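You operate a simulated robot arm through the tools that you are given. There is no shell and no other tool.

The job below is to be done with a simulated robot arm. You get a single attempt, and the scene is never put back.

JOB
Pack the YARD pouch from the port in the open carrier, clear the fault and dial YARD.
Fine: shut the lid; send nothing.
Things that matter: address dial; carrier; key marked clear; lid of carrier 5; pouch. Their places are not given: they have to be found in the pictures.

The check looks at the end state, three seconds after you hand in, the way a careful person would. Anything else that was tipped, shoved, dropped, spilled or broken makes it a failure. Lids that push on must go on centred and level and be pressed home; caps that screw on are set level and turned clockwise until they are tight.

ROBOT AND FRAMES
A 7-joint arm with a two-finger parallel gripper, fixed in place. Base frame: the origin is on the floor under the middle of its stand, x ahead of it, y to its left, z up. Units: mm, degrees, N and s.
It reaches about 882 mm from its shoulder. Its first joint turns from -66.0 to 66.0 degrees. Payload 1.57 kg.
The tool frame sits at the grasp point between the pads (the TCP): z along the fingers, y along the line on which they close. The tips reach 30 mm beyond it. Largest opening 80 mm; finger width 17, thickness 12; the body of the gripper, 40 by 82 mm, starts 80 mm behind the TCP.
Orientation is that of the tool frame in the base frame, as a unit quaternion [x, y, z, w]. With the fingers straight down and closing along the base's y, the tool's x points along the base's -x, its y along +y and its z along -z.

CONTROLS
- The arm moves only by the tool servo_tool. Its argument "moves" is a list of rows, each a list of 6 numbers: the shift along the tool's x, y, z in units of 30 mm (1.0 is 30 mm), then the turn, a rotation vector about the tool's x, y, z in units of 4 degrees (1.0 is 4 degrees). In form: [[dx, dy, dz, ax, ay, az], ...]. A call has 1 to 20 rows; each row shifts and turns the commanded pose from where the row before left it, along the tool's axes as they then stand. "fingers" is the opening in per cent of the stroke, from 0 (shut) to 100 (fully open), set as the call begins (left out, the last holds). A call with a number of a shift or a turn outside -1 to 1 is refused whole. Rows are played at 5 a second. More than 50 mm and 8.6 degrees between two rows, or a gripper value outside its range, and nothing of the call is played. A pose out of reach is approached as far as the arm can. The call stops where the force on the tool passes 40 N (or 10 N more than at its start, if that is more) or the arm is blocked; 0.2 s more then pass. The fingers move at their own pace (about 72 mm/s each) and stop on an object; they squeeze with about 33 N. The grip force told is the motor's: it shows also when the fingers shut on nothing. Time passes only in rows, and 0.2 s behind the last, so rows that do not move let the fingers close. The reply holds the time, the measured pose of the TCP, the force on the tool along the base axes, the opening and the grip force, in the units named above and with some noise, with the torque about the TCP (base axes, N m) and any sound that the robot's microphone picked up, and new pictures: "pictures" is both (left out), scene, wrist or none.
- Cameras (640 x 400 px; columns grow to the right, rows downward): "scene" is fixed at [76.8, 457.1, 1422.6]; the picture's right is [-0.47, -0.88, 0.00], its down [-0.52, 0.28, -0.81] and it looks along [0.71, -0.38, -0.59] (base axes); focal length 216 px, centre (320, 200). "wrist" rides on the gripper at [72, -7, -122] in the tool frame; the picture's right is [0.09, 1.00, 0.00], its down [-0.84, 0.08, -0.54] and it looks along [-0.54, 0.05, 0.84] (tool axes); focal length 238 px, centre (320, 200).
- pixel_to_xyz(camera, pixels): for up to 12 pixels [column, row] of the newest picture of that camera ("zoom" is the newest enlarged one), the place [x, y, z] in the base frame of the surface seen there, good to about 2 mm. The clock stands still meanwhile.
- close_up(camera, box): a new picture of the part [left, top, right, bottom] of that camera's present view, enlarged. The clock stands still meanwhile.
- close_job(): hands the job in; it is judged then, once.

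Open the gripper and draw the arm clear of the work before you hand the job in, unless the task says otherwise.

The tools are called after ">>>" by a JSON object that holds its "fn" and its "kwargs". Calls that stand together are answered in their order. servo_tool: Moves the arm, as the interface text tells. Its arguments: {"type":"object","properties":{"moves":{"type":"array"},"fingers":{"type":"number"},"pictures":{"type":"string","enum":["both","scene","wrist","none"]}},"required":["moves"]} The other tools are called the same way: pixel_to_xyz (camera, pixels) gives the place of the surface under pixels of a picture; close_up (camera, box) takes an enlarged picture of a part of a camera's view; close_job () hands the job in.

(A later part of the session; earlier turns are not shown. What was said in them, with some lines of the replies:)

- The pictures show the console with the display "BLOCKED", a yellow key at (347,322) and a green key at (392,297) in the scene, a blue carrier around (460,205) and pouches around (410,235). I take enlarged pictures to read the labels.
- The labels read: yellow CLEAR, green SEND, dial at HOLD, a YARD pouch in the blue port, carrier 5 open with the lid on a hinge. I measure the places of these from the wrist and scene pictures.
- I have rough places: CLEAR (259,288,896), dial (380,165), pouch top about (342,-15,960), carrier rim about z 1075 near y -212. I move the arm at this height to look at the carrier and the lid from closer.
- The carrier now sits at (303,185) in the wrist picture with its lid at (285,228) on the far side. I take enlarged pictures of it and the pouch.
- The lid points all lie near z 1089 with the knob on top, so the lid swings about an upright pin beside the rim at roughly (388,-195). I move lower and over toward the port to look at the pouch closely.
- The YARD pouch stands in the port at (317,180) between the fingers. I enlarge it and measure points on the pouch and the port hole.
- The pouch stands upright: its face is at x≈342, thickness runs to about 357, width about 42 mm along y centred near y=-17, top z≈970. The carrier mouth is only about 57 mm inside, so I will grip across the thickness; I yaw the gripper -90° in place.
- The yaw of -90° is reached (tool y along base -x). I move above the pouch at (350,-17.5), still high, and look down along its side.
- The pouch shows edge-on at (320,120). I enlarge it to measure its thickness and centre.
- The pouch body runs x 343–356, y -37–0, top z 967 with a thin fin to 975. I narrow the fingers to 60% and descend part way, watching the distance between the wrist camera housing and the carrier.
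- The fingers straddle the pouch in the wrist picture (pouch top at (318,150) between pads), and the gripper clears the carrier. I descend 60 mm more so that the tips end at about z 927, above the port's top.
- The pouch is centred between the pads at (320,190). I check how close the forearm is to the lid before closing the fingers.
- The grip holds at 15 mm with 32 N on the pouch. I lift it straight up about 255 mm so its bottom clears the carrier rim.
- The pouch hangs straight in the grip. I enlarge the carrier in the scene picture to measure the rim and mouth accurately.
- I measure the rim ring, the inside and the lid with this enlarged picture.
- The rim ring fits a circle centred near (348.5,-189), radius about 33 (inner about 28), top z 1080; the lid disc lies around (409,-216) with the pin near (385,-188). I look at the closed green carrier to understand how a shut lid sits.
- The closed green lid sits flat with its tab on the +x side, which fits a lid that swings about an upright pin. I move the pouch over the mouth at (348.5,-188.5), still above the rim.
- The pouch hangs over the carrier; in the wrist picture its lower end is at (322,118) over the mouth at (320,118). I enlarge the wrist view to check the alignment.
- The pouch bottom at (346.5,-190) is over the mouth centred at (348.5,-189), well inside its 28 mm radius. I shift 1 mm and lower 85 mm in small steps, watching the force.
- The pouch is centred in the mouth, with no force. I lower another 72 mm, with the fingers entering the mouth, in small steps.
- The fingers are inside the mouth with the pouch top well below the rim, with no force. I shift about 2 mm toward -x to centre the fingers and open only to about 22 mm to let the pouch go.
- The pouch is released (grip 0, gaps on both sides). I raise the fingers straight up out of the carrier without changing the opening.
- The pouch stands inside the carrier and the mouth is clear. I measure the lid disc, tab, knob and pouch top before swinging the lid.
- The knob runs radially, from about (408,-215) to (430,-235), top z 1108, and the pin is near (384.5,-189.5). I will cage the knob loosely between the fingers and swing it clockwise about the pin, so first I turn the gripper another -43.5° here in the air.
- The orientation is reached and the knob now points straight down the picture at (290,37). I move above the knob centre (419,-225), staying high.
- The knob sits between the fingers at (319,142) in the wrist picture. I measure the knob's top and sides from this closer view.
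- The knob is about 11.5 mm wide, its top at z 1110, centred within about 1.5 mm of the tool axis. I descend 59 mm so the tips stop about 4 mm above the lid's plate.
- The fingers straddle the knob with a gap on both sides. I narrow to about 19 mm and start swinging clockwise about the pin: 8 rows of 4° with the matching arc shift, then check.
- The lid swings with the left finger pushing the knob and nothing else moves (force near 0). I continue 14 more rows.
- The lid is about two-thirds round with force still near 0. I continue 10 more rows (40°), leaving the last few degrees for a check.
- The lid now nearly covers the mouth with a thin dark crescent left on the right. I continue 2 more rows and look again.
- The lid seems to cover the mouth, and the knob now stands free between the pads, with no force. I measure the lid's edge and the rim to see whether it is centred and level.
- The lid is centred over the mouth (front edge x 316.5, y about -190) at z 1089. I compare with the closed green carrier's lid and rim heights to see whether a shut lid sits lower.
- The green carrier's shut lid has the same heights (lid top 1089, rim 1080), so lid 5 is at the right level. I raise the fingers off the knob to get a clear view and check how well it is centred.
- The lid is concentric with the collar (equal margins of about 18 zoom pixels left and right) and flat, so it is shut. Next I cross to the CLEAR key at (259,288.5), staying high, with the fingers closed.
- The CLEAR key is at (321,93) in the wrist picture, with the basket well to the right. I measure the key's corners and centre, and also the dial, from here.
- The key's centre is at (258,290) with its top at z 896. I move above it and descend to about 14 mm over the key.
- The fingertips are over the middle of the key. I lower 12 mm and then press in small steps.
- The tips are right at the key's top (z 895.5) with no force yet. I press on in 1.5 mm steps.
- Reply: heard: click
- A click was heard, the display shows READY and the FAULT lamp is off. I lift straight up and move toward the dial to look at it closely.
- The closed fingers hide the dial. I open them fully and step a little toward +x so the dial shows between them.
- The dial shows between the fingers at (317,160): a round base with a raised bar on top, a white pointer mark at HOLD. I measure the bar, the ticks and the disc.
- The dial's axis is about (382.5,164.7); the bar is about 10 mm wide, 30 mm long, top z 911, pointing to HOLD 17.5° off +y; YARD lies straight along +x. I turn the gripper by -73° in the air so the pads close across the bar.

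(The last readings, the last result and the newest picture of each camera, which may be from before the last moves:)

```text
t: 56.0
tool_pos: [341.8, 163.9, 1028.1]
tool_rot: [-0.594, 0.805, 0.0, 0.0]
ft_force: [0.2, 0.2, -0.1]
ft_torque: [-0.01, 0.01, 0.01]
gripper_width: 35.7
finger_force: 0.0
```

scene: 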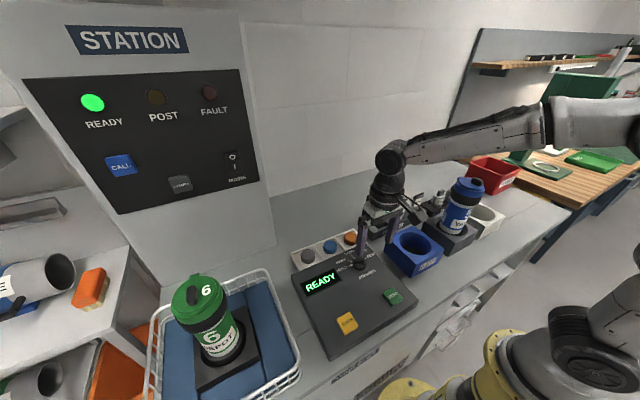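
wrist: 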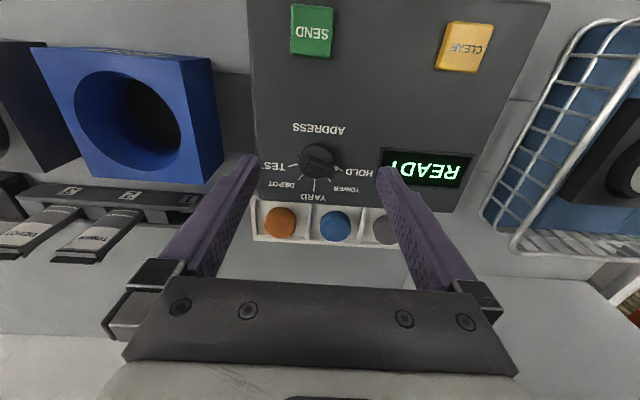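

The turn is at -72.9°. I move over the dial's axis and descend half way to look again.

>>> {"fn": "servo_tool", "kwargs": {"moves": [[-0.212, -0.645, 0, 0, 0, 0], [-0.212, -0.645, 0, 0, 0, 0], [0, 0, 0.8, 0, 0, 0], [0, 0, 0.8, 0, 0, 0], [0, 0, 0, 0, 0, 0], [0, 0, 0, 0, 0, 0]], "pictures": "both"}}

>>> {"fn": "close_up", "kwargs": {"camera": "wrist", "box": [260, 120, 380, 220]}}

>>> {"fn": "close_up", "kwargs": {"camera": "scene", "box": [320, 215, 410, 290]}}

```text
t: 57.4
tool_pos: [383.4, 164.6, 980.7]
tool_rot: [-0.593, 0.805, 0.0, 0.0]
ft_force: [0.0, 0.0, -0.6]
ft_torque: [0.02, 0.02, 0.01]
gripper_width: 36.1
finger_force: 0.0
```

scene: 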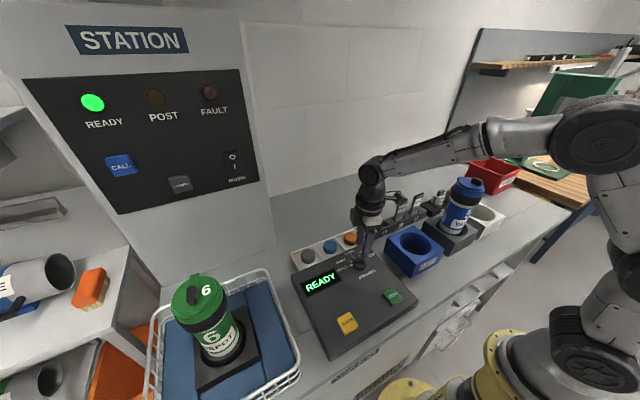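
wrist: 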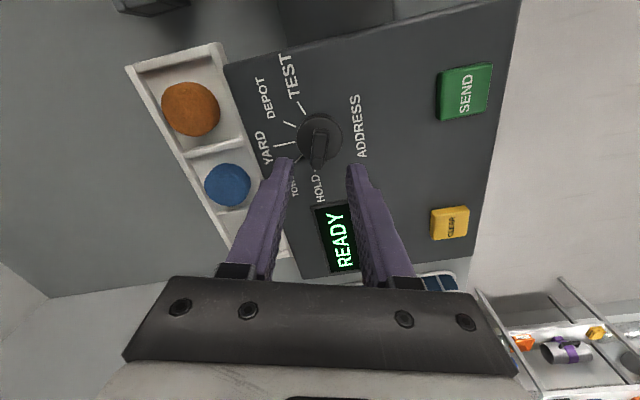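

```text
4.00 times, centred on (320, 170) of wrist
```

zoom: 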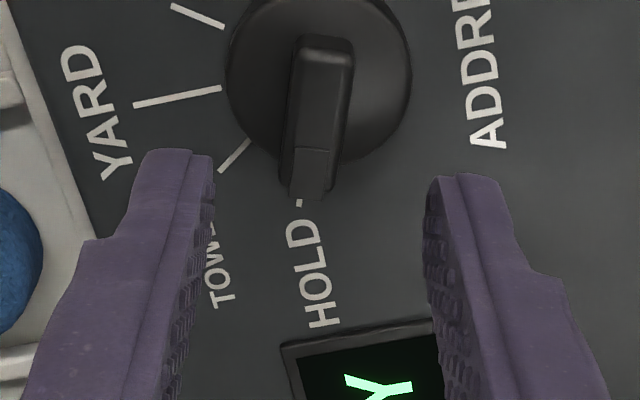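

```text
5.33 times, centred on (365, 252) of scene
```

zoom: 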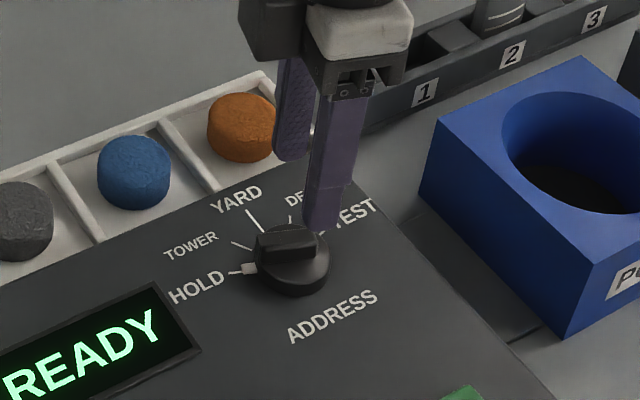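

The bar lies between the pads and parallel to them, centred within about 1 mm. I descend 50 mm so the tips end about 3 mm above the disc.

>>> {"fn": "servo_tool", "kwargs": {"moves": [[0, -0.01, 0.6, 0, 0, 0], [0, 0, 0.6, 0, 0, 0], [0, 0, 0.3, 0, 0, 0], [0, 0, 0.17, 0, 0, 0], [0, 0, 0, 0, 0, 0], [0, 0, 0, 0, 0, 0]], "pictures": "both"}}

>>> {"fn": "close_up", "kwargs": {"camera": "wrist", "box": [260, 120, 380, 220]}}

```text
t: 58.8
tool_pos: [383.2, 165.5, 929.6]
tool_rot: [-0.593, 0.805, 0.0, 0.0]
ft_force: [0.3, 0.2, -1.0]
ft_torque: [-0.01, -0.01, -0.03]
gripper_width: 36.1
finger_force: 0.0
```

scene: 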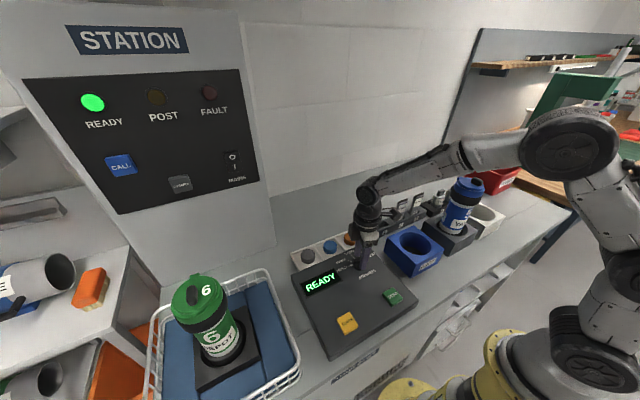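
wrist: 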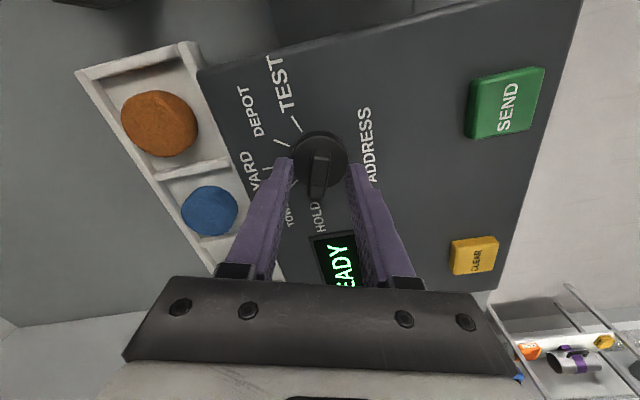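

```text
4.00 times, centred on (320, 170) of wrist
```

zoom: 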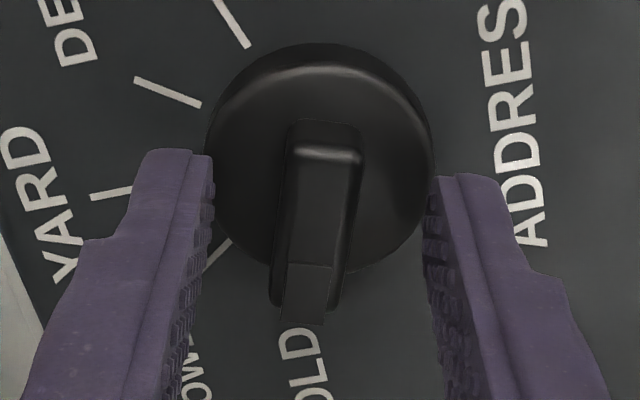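

The fingers straddle the bar. To turn about the true axis, I measure the disc's edge points in this close view.

>>> {"fn": "pixel_to_xyz", "kwargs": {"camera": "zoom", "pixels": [[222, 150], [418, 150], [240, 110], [400, 105], [320, 72], [222, 200], [425, 200], [250, 240], [385, 250], [320, 160], [320, 210], [305, 255]]}}

>>> {"fn": "pixel_to_xyz", "kwargs": {"camera": "zoom", "pixels": [[215, 190], [428, 185], [320, 50], [262, 255], [365, 265], [270, 80], [370, 80], [230, 225], [410, 230], [300, 130], [345, 130], [300, 300]]}}

```text
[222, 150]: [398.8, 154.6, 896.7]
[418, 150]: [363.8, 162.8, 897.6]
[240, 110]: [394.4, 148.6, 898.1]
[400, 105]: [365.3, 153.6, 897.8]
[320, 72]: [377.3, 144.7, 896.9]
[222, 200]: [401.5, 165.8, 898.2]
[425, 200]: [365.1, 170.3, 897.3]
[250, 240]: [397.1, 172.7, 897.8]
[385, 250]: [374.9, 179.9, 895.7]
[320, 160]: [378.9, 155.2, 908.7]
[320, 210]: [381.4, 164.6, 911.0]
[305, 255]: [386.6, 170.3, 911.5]
```

```text
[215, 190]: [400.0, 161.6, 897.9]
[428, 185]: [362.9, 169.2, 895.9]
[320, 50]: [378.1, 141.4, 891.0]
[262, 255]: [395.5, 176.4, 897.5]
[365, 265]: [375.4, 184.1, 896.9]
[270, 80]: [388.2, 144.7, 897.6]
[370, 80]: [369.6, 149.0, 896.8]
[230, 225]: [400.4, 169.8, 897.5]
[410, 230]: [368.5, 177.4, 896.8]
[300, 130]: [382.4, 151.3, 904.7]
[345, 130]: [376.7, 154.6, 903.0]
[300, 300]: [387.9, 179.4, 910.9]
```

Edge points and ticks put the axis near (382.2,164.2), about 2 mm further along the tool's +x. I shift by that and close the fingers on the bar, then read the force.

>>> {"fn": "servo_tool", "kwargs": {"moves": [[0.06, 0.01, 0, 0, 0, 0], [0, 0, 0, 0, 0, 0]], "pictures": "none"}}

>>> {"fn": "servo_tool", "kwargs": {"moves": [[0, 0, 0, 0, 0, 0], [0, 0, 0, 0, 0, 0], [0, 0, 0, 0, 0, 0]], "fingers": 0, "pictures": "wrist"}}

```text
t: 59.4
tool_pos: [382.3, 163.3, 930.1]
tool_rot: [-0.592, 0.806, 0.0, 0.0]
ft_force: [0.8, 0.6, -0.5]
ft_torque: [-0.02, -0.03, -0.01]
gripper_width: 36.0
finger_force: 0.1
```

```text
t: 60.2
tool_pos: [383.9, 163.5, 929.3]
tool_rot: [-0.592, 0.806, -0.001, 0.0]
ft_force: [6.2, -3.2, -2.6]
ft_torque: [0.01, -0.04, -0.46]
gripper_width: 13.3
finger_force: 29.9
```

wrist: 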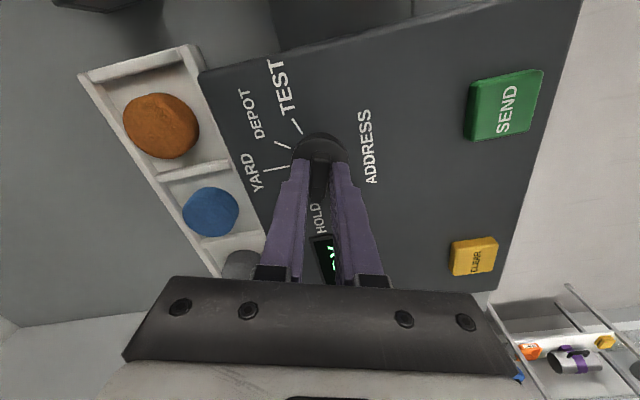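

The pads hold the bar (13 mm) with a side force of about 7 N and a torque of -0.46 N m, so it sits about 1 mm off and slightly turned. I ease 1 mm along tool -y and start with a small turn.

>>> {"fn": "servo_tool", "kwargs": {"moves": [[0, -0.03, 0, 0, 0, 0], [0, 0, 0, 0, 0, 0.5], [0, 0, 0, 0, 0, 0.5], [0, 0, 0, 0, 0, 0]], "pictures": "none"}}

```text
t: 61.2
tool_pos: [383.2, 164.1, 930.6]
tool_rot: [-0.564, 0.826, 0.0, 0.0]
ft_force: [3.4, -0.2, -2.6]
ft_torque: [0.42, -0.25, 0.0]
gripper_width: 13.0
finger_force: 30.1
```

The force dropped to about 3 N and the twist to 0. I continue turning clockwise 4 rows at a time.

>>> {"fn": "servo_tool", "kwargs": {"moves": [[0, 0, 0, 0, 0, 1], [0, 0, 0, 0, 0, 1], [0, 0, 0, 0, 0, 1], [0, 0, 0, 0, 0, 1], [0, 0, 0, 0, 0, 0]], "pictures": "wrist"}}

```text
t: 62.4
tool_pos: [383.6, 163.8, 929.5]
tool_rot: [-0.444, 0.896, 0.0, 0.0]
ft_force: [3.9, 6.5, -0.4]
ft_torque: [-0.44, 0.39, -0.02]
gripper_width: 12.8
finger_force: 29.5
```

wrist: 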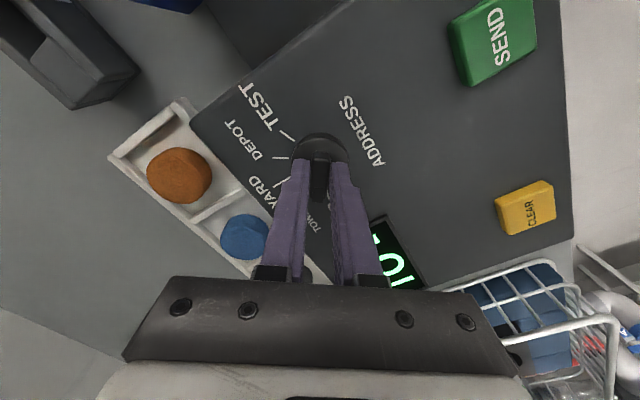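

The dial follows (20° turned), with about 7.5 N along tool -x, so the axis is about 1 mm toward the pointer side. I correct that and go on 4 rows.

>>> {"fn": "servo_tool", "kwargs": {"moves": [[-0.04, 0, 0, 0, 0, 0], [0, 0, 0, 0, 0, 1], [0, 0, 0, 0, 0, 1], [0, 0, 0, 0, 0, 1], [0, 0, 0, 0, 0, 1], [0, 0, 0, 0, 0, 0]], "pictures": "scene"}}

>>> {"fn": "close_up", "kwargs": {"camera": "scene", "box": [285, 220, 415, 350]}}

```text
t: 63.8
tool_pos: [382.2, 163.0, 930.4]
tool_rot: [-0.314, 0.949, -0.001, -0.001]
ft_force: [-4.5, -10.6, 7.1]
ft_torque: [-0.14, -0.02, -0.05]
gripper_width: 12.9
finger_force: 29.6
```

scene: 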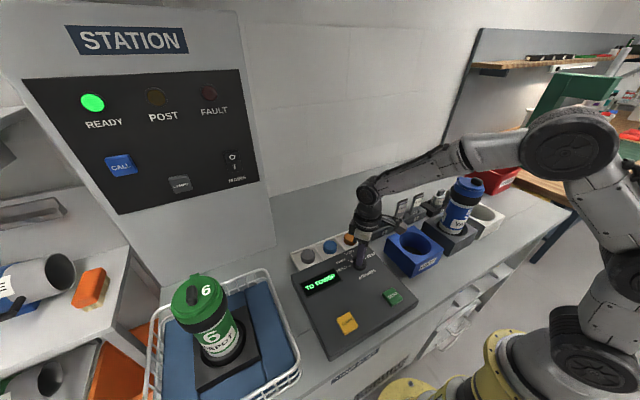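

```text
3.08 times, centred on (350, 285) of scene
```

zoom: 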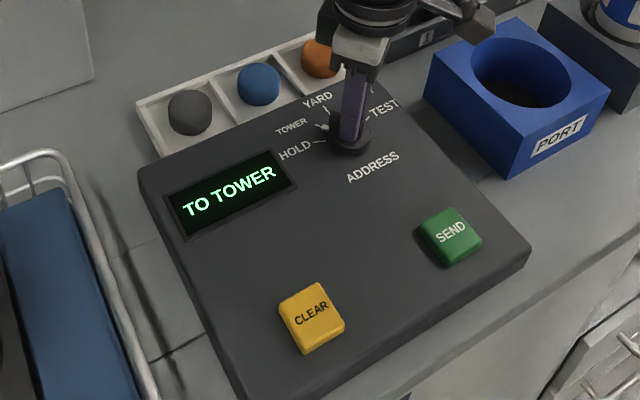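

The display reads "TO TOWER", so the dial is stepping properly. The force is now about 11 N the other way, so I move back part of the shift and turn 4 rows more.

>>> {"fn": "servo_tool", "kwargs": {"moves": [[0.03, -0.02, 0, 0, 0, 0], [0, 0, 0, 0, 0, 1], [0, 0, 0, 0, 0, 1], [0, 0, 0, 0, 0, 1], [0, 0, 0, 0, 0, 1], [0, 0, 0, 0, 0, 0]], "pictures": "scene"}}

>>> {"fn": "close_up", "kwargs": {"camera": "scene", "box": [285, 220, 415, 350]}}

```text
t: 65.2
tool_pos: [383.1, 162.9, 929.9]
tool_rot: [-0.179, 0.984, 0.0, 0.0]
ft_force: [-3.9, -0.1, 4.3]
ft_torque: [-0.07, 0.26, 0.02]
gripper_width: 12.9
finger_force: 29.6
```

scene: 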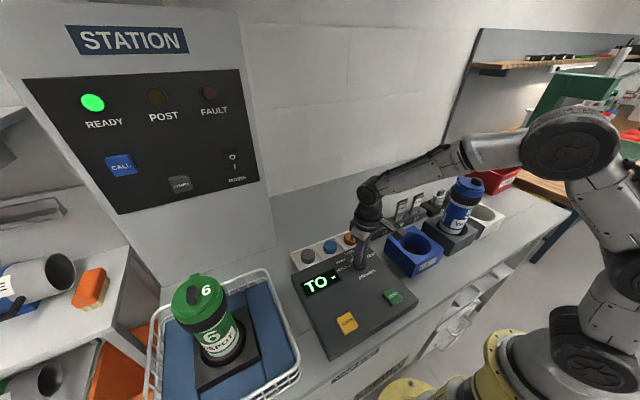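

```text
3.08 times, centred on (350, 285) of scene
```

zoom: 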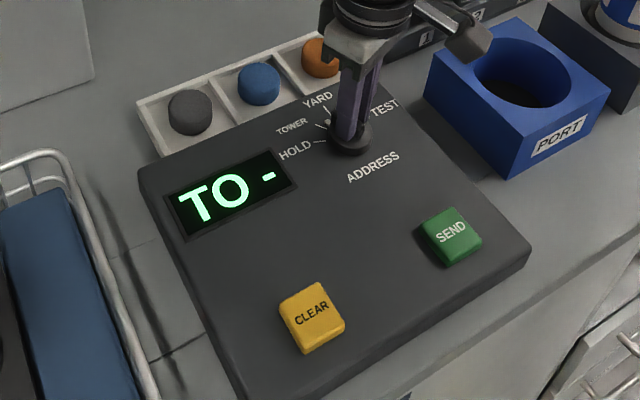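

The display reads "TO -", i.e. between TOWER and YARD, at -20.6°. I turn the remaining 5 rows.

>>> {"fn": "servo_tool", "kwargs": {"moves": [[0, 0, 0, 0, 0, 1], [0, 0, 0, 0, 0, 1], [0, 0, 0, 0, 0, 1], [0, 0, 0, 0, 0, 1], [0, 0, 0, 0, 0, 1], [0, 0, 0, 0, 0, 0.15], [0, 0, 0, 0, 0, 0]], "pictures": "both"}}

>>> {"fn": "close_up", "kwargs": {"camera": "scene", "box": [285, 220, 415, 350]}}

>>> {"fn": "close_up", "kwargs": {"camera": "wrist", "box": [240, 110, 400, 230]}}

```text
t: 66.8
tool_pos: [383.7, 162.4, 930.6]
tool_rot: [-0.001, 1.0, 0.0, 0.0]
ft_force: [-4.5, 4.1, 0.3]
ft_torque: [0.13, -0.77, -0.06]
gripper_width: 12.8
finger_force: 29.8
```

scene: 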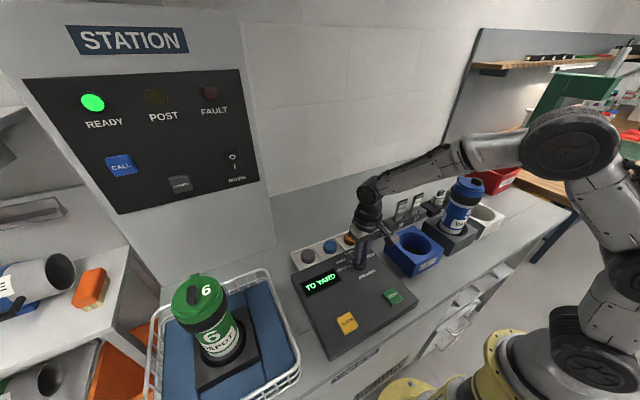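
wrist: 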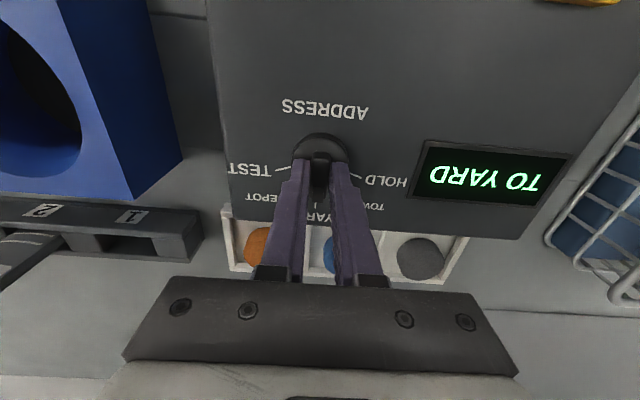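

```text
3.08 times, centred on (350, 285) of scene
```

zoom: 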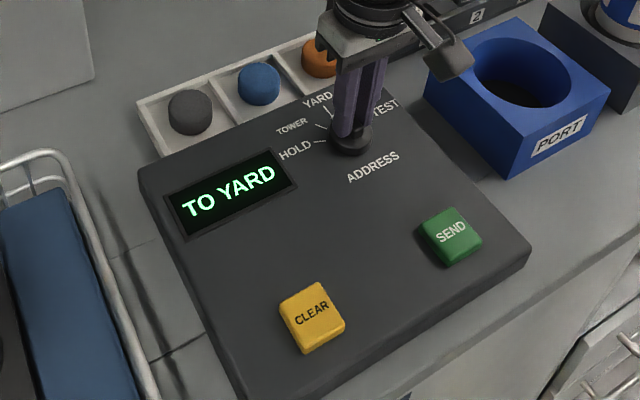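

```text
3.33 times, centred on (320, 170) of wrist
```

zoom: 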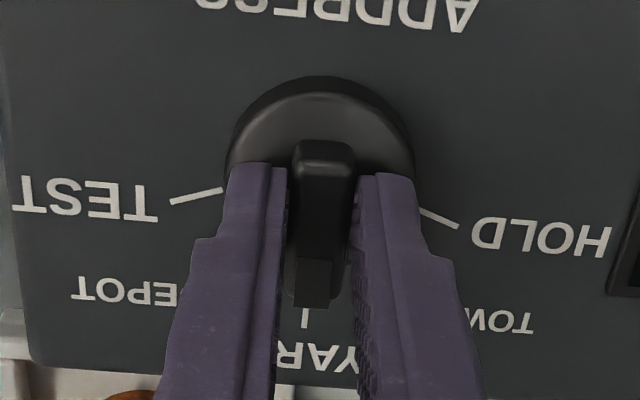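

The display reads "TO YARD" and the bar points at the YARD tick. I open the fingers and wait, then lift straight up.

>>> {"fn": "servo_tool", "kwargs": {"moves": [[0, 0, 0, 0, 0, 0], [0, 0, 0, 0, 0, 0]], "fingers": 40, "pictures": "none"}}

>>> {"fn": "servo_tool", "kwargs": {"moves": [[0, 0, -0.3, 0, 0, 0], [0, 0, -0.7, 0, 0, 0], [0, 0, -1, 0, 0, 0], [0, 0, -1, 0, 0, 0], [0, 0, -1, 0, 0, 0], [0, 0, -1, 0, 0, 0], [0, 0, -1, 0, 0, 0], [0, 0, -1, 0, 0, 0], [0, 0, 0, 0, 0, 0]], "pictures": "both"}}

>>> {"fn": "close_up", "kwargs": {"camera": "scene", "box": [285, 220, 415, 350]}}

>>> {"fn": "close_up", "kwargs": {"camera": "wrist", "box": [240, 90, 400, 230]}}

```text
t: 67.4
tool_pos: [383.5, 163.4, 929.6]
tool_rot: [-0.001, 1.0, 0.001, -0.001]
ft_force: [0.2, -0.3, -0.3]
ft_torque: [-0.02, 0.03, -0.03]
gripper_width: 32.0
finger_force: 0.0
```

```text
t: 69.4
tool_pos: [384.1, 161.9, 1140.4]
tool_rot: [-0.001, 1.0, 0.001, 0.0]
ft_force: [-0.1, 0.6, -0.4]
ft_torque: [-0.03, -0.02, -0.02]
gripper_width: 32.0
finger_force: 0.1
```

scene: 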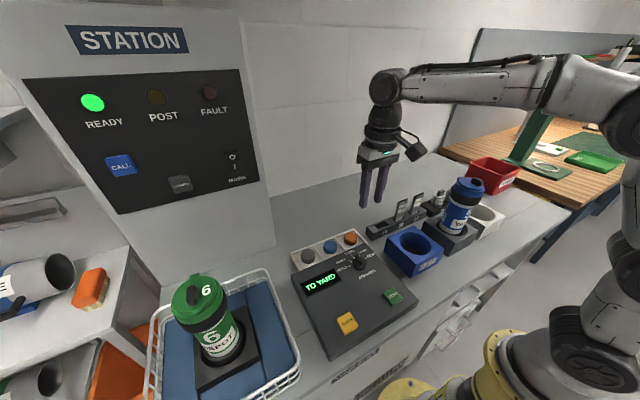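
wrist: 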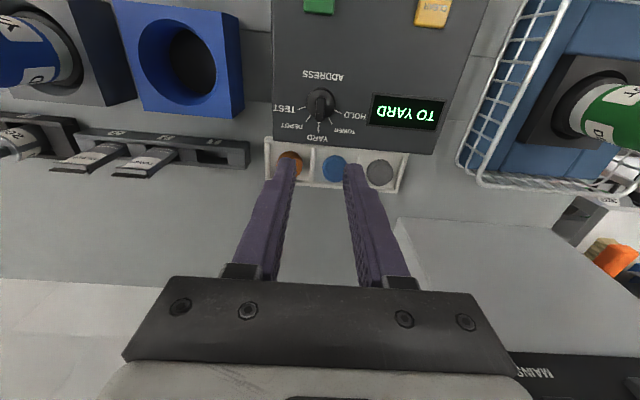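

```text
3.08 times, centred on (350, 285) of scene
```

zoom: 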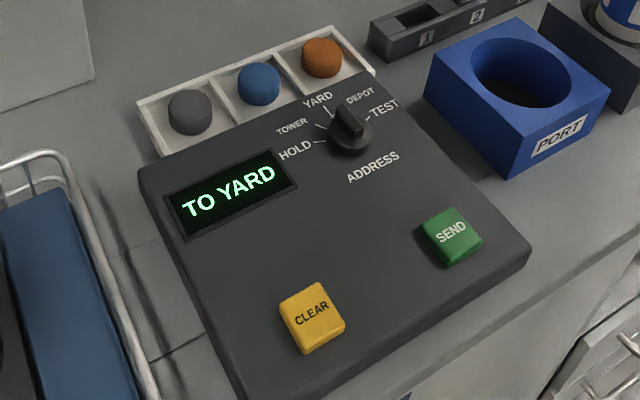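

```text
2.86 times, centred on (320, 160) of wrist
```

zoom: 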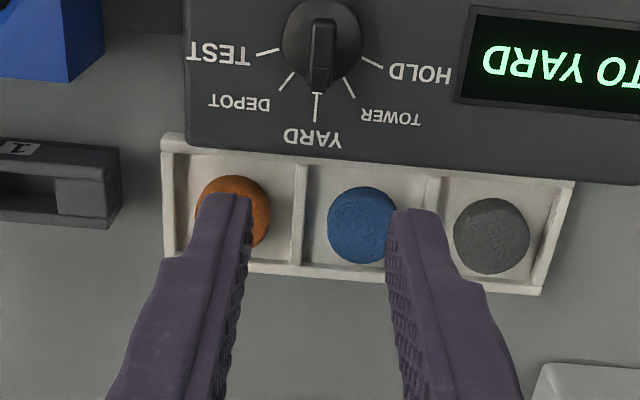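

The dial stands on YARD, the display says TO YARD, and READY is lit. I check the carrier's lid once more before retreating.

>>> {"fn": "close_up", "kwargs": {"camera": "scene", "box": [425, 160, 505, 260]}}

>>> {"fn": "close_up", "kwargs": {"camera": "scene", "box": [430, 165, 502, 210]}}

```text
4.00 times, centred on (465, 210) of scene
```

zoom: 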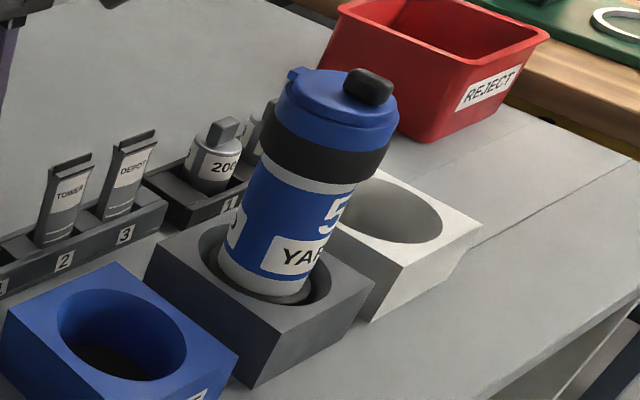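

```text
8.89 times, centred on (466, 188) of scene
```

zoom: 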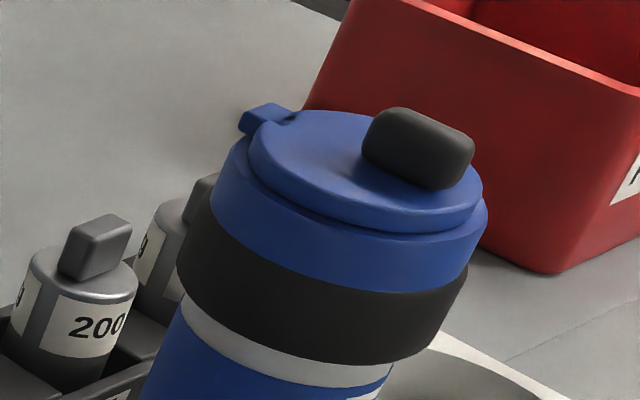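

The lid sits flat and concentric on carrier 5, and the rest of the bench looks undisturbed. I open the gripper and draw the arm up and back to about its starting place.

>>> {"fn": "servo_tool", "kwargs": {"moves": [[0.6, -0.2, -1, 0, 0, 0], [0.6, -0.2, -1, 0, 0, 0], [0.6, -0.2, -1, 0, 0, 0], [0.6, -0.2, -1, 0, 0, 0], [0.6, -0.2, 0, 0, 0, 0], [0, 0, 0, 0, 0, 0], [0, 0, 0, 0, 0, 0]], "fingers": 100, "pictures": "both"}}

```text
t: 71.0
tool_pos: [293.9, 133.0, 1261.1]
tool_rot: [0.0, 1.0, 0.0, -0.001]
ft_force: [0.4, -0.4, -0.3]
ft_torque: [-0.01, 0.01, -0.01]
gripper_width: 79.9
finger_force: 0.0
```

scene: 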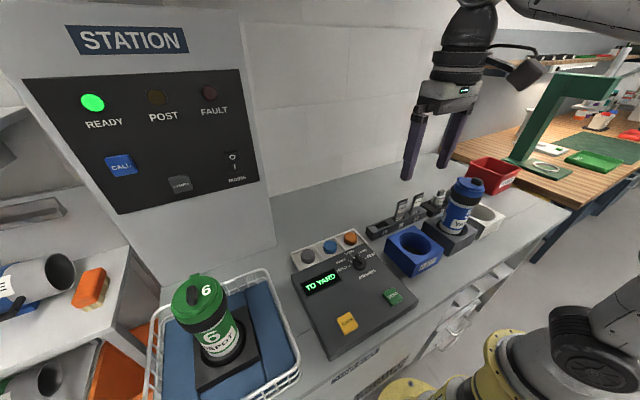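
wrist: 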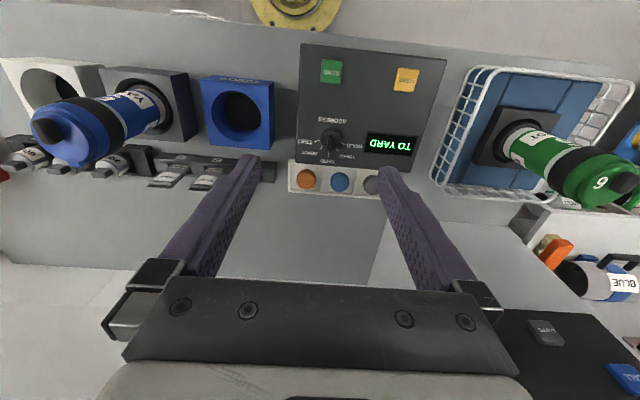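

The port is empty, READY is lit, the display shows TO YARD and the arm is clear. I take one last enlarged look at the lid from this side.

>>> {"fn": "close_up", "kwargs": {"camera": "wrist", "box": [0, 60, 180, 200]}}

```text
2.86 times, centred on (90, 130) of wrist
```

zoom: 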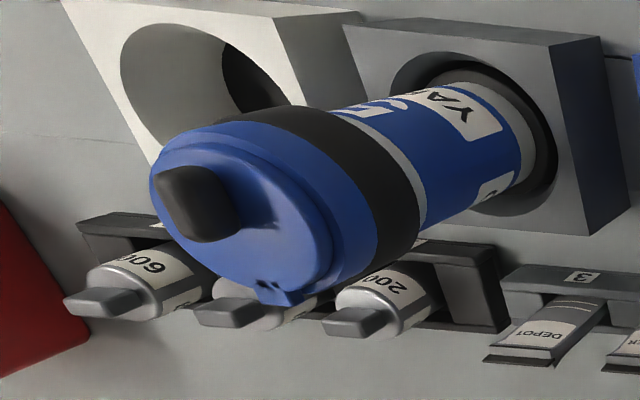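

The lid lies flat and centred over carrier 5, with no gap showing. The pouch is inside, the fault is cleared and the dial is on YARD; SEND was not touched, so I hand the job in.

>>> {"fn": "close_job", "kwargs": {}}

```text
The job is handed in.
```

The job is done and handed in.

- **Pouch:** the YARD pouch is out of the port and standing inside carrier 5, with its top about 35 mm below the rim.
- **Lid:** carrier 5's lid is swung shut. It sits flat and centred, at the same height as the closed lid on carrier 6. I heard no click when it closed and did not press it down.
- **Fault:** I pressed CLEAR once and heard a click. The FAULT lamp went out and READY lit.
- **Address:** the dial points at YARD and the display reads "TO YARD".

I did not touch SEND. In the last pictures nothing else on the bench had moved. The gripper is open and the arm is back near its starting place.
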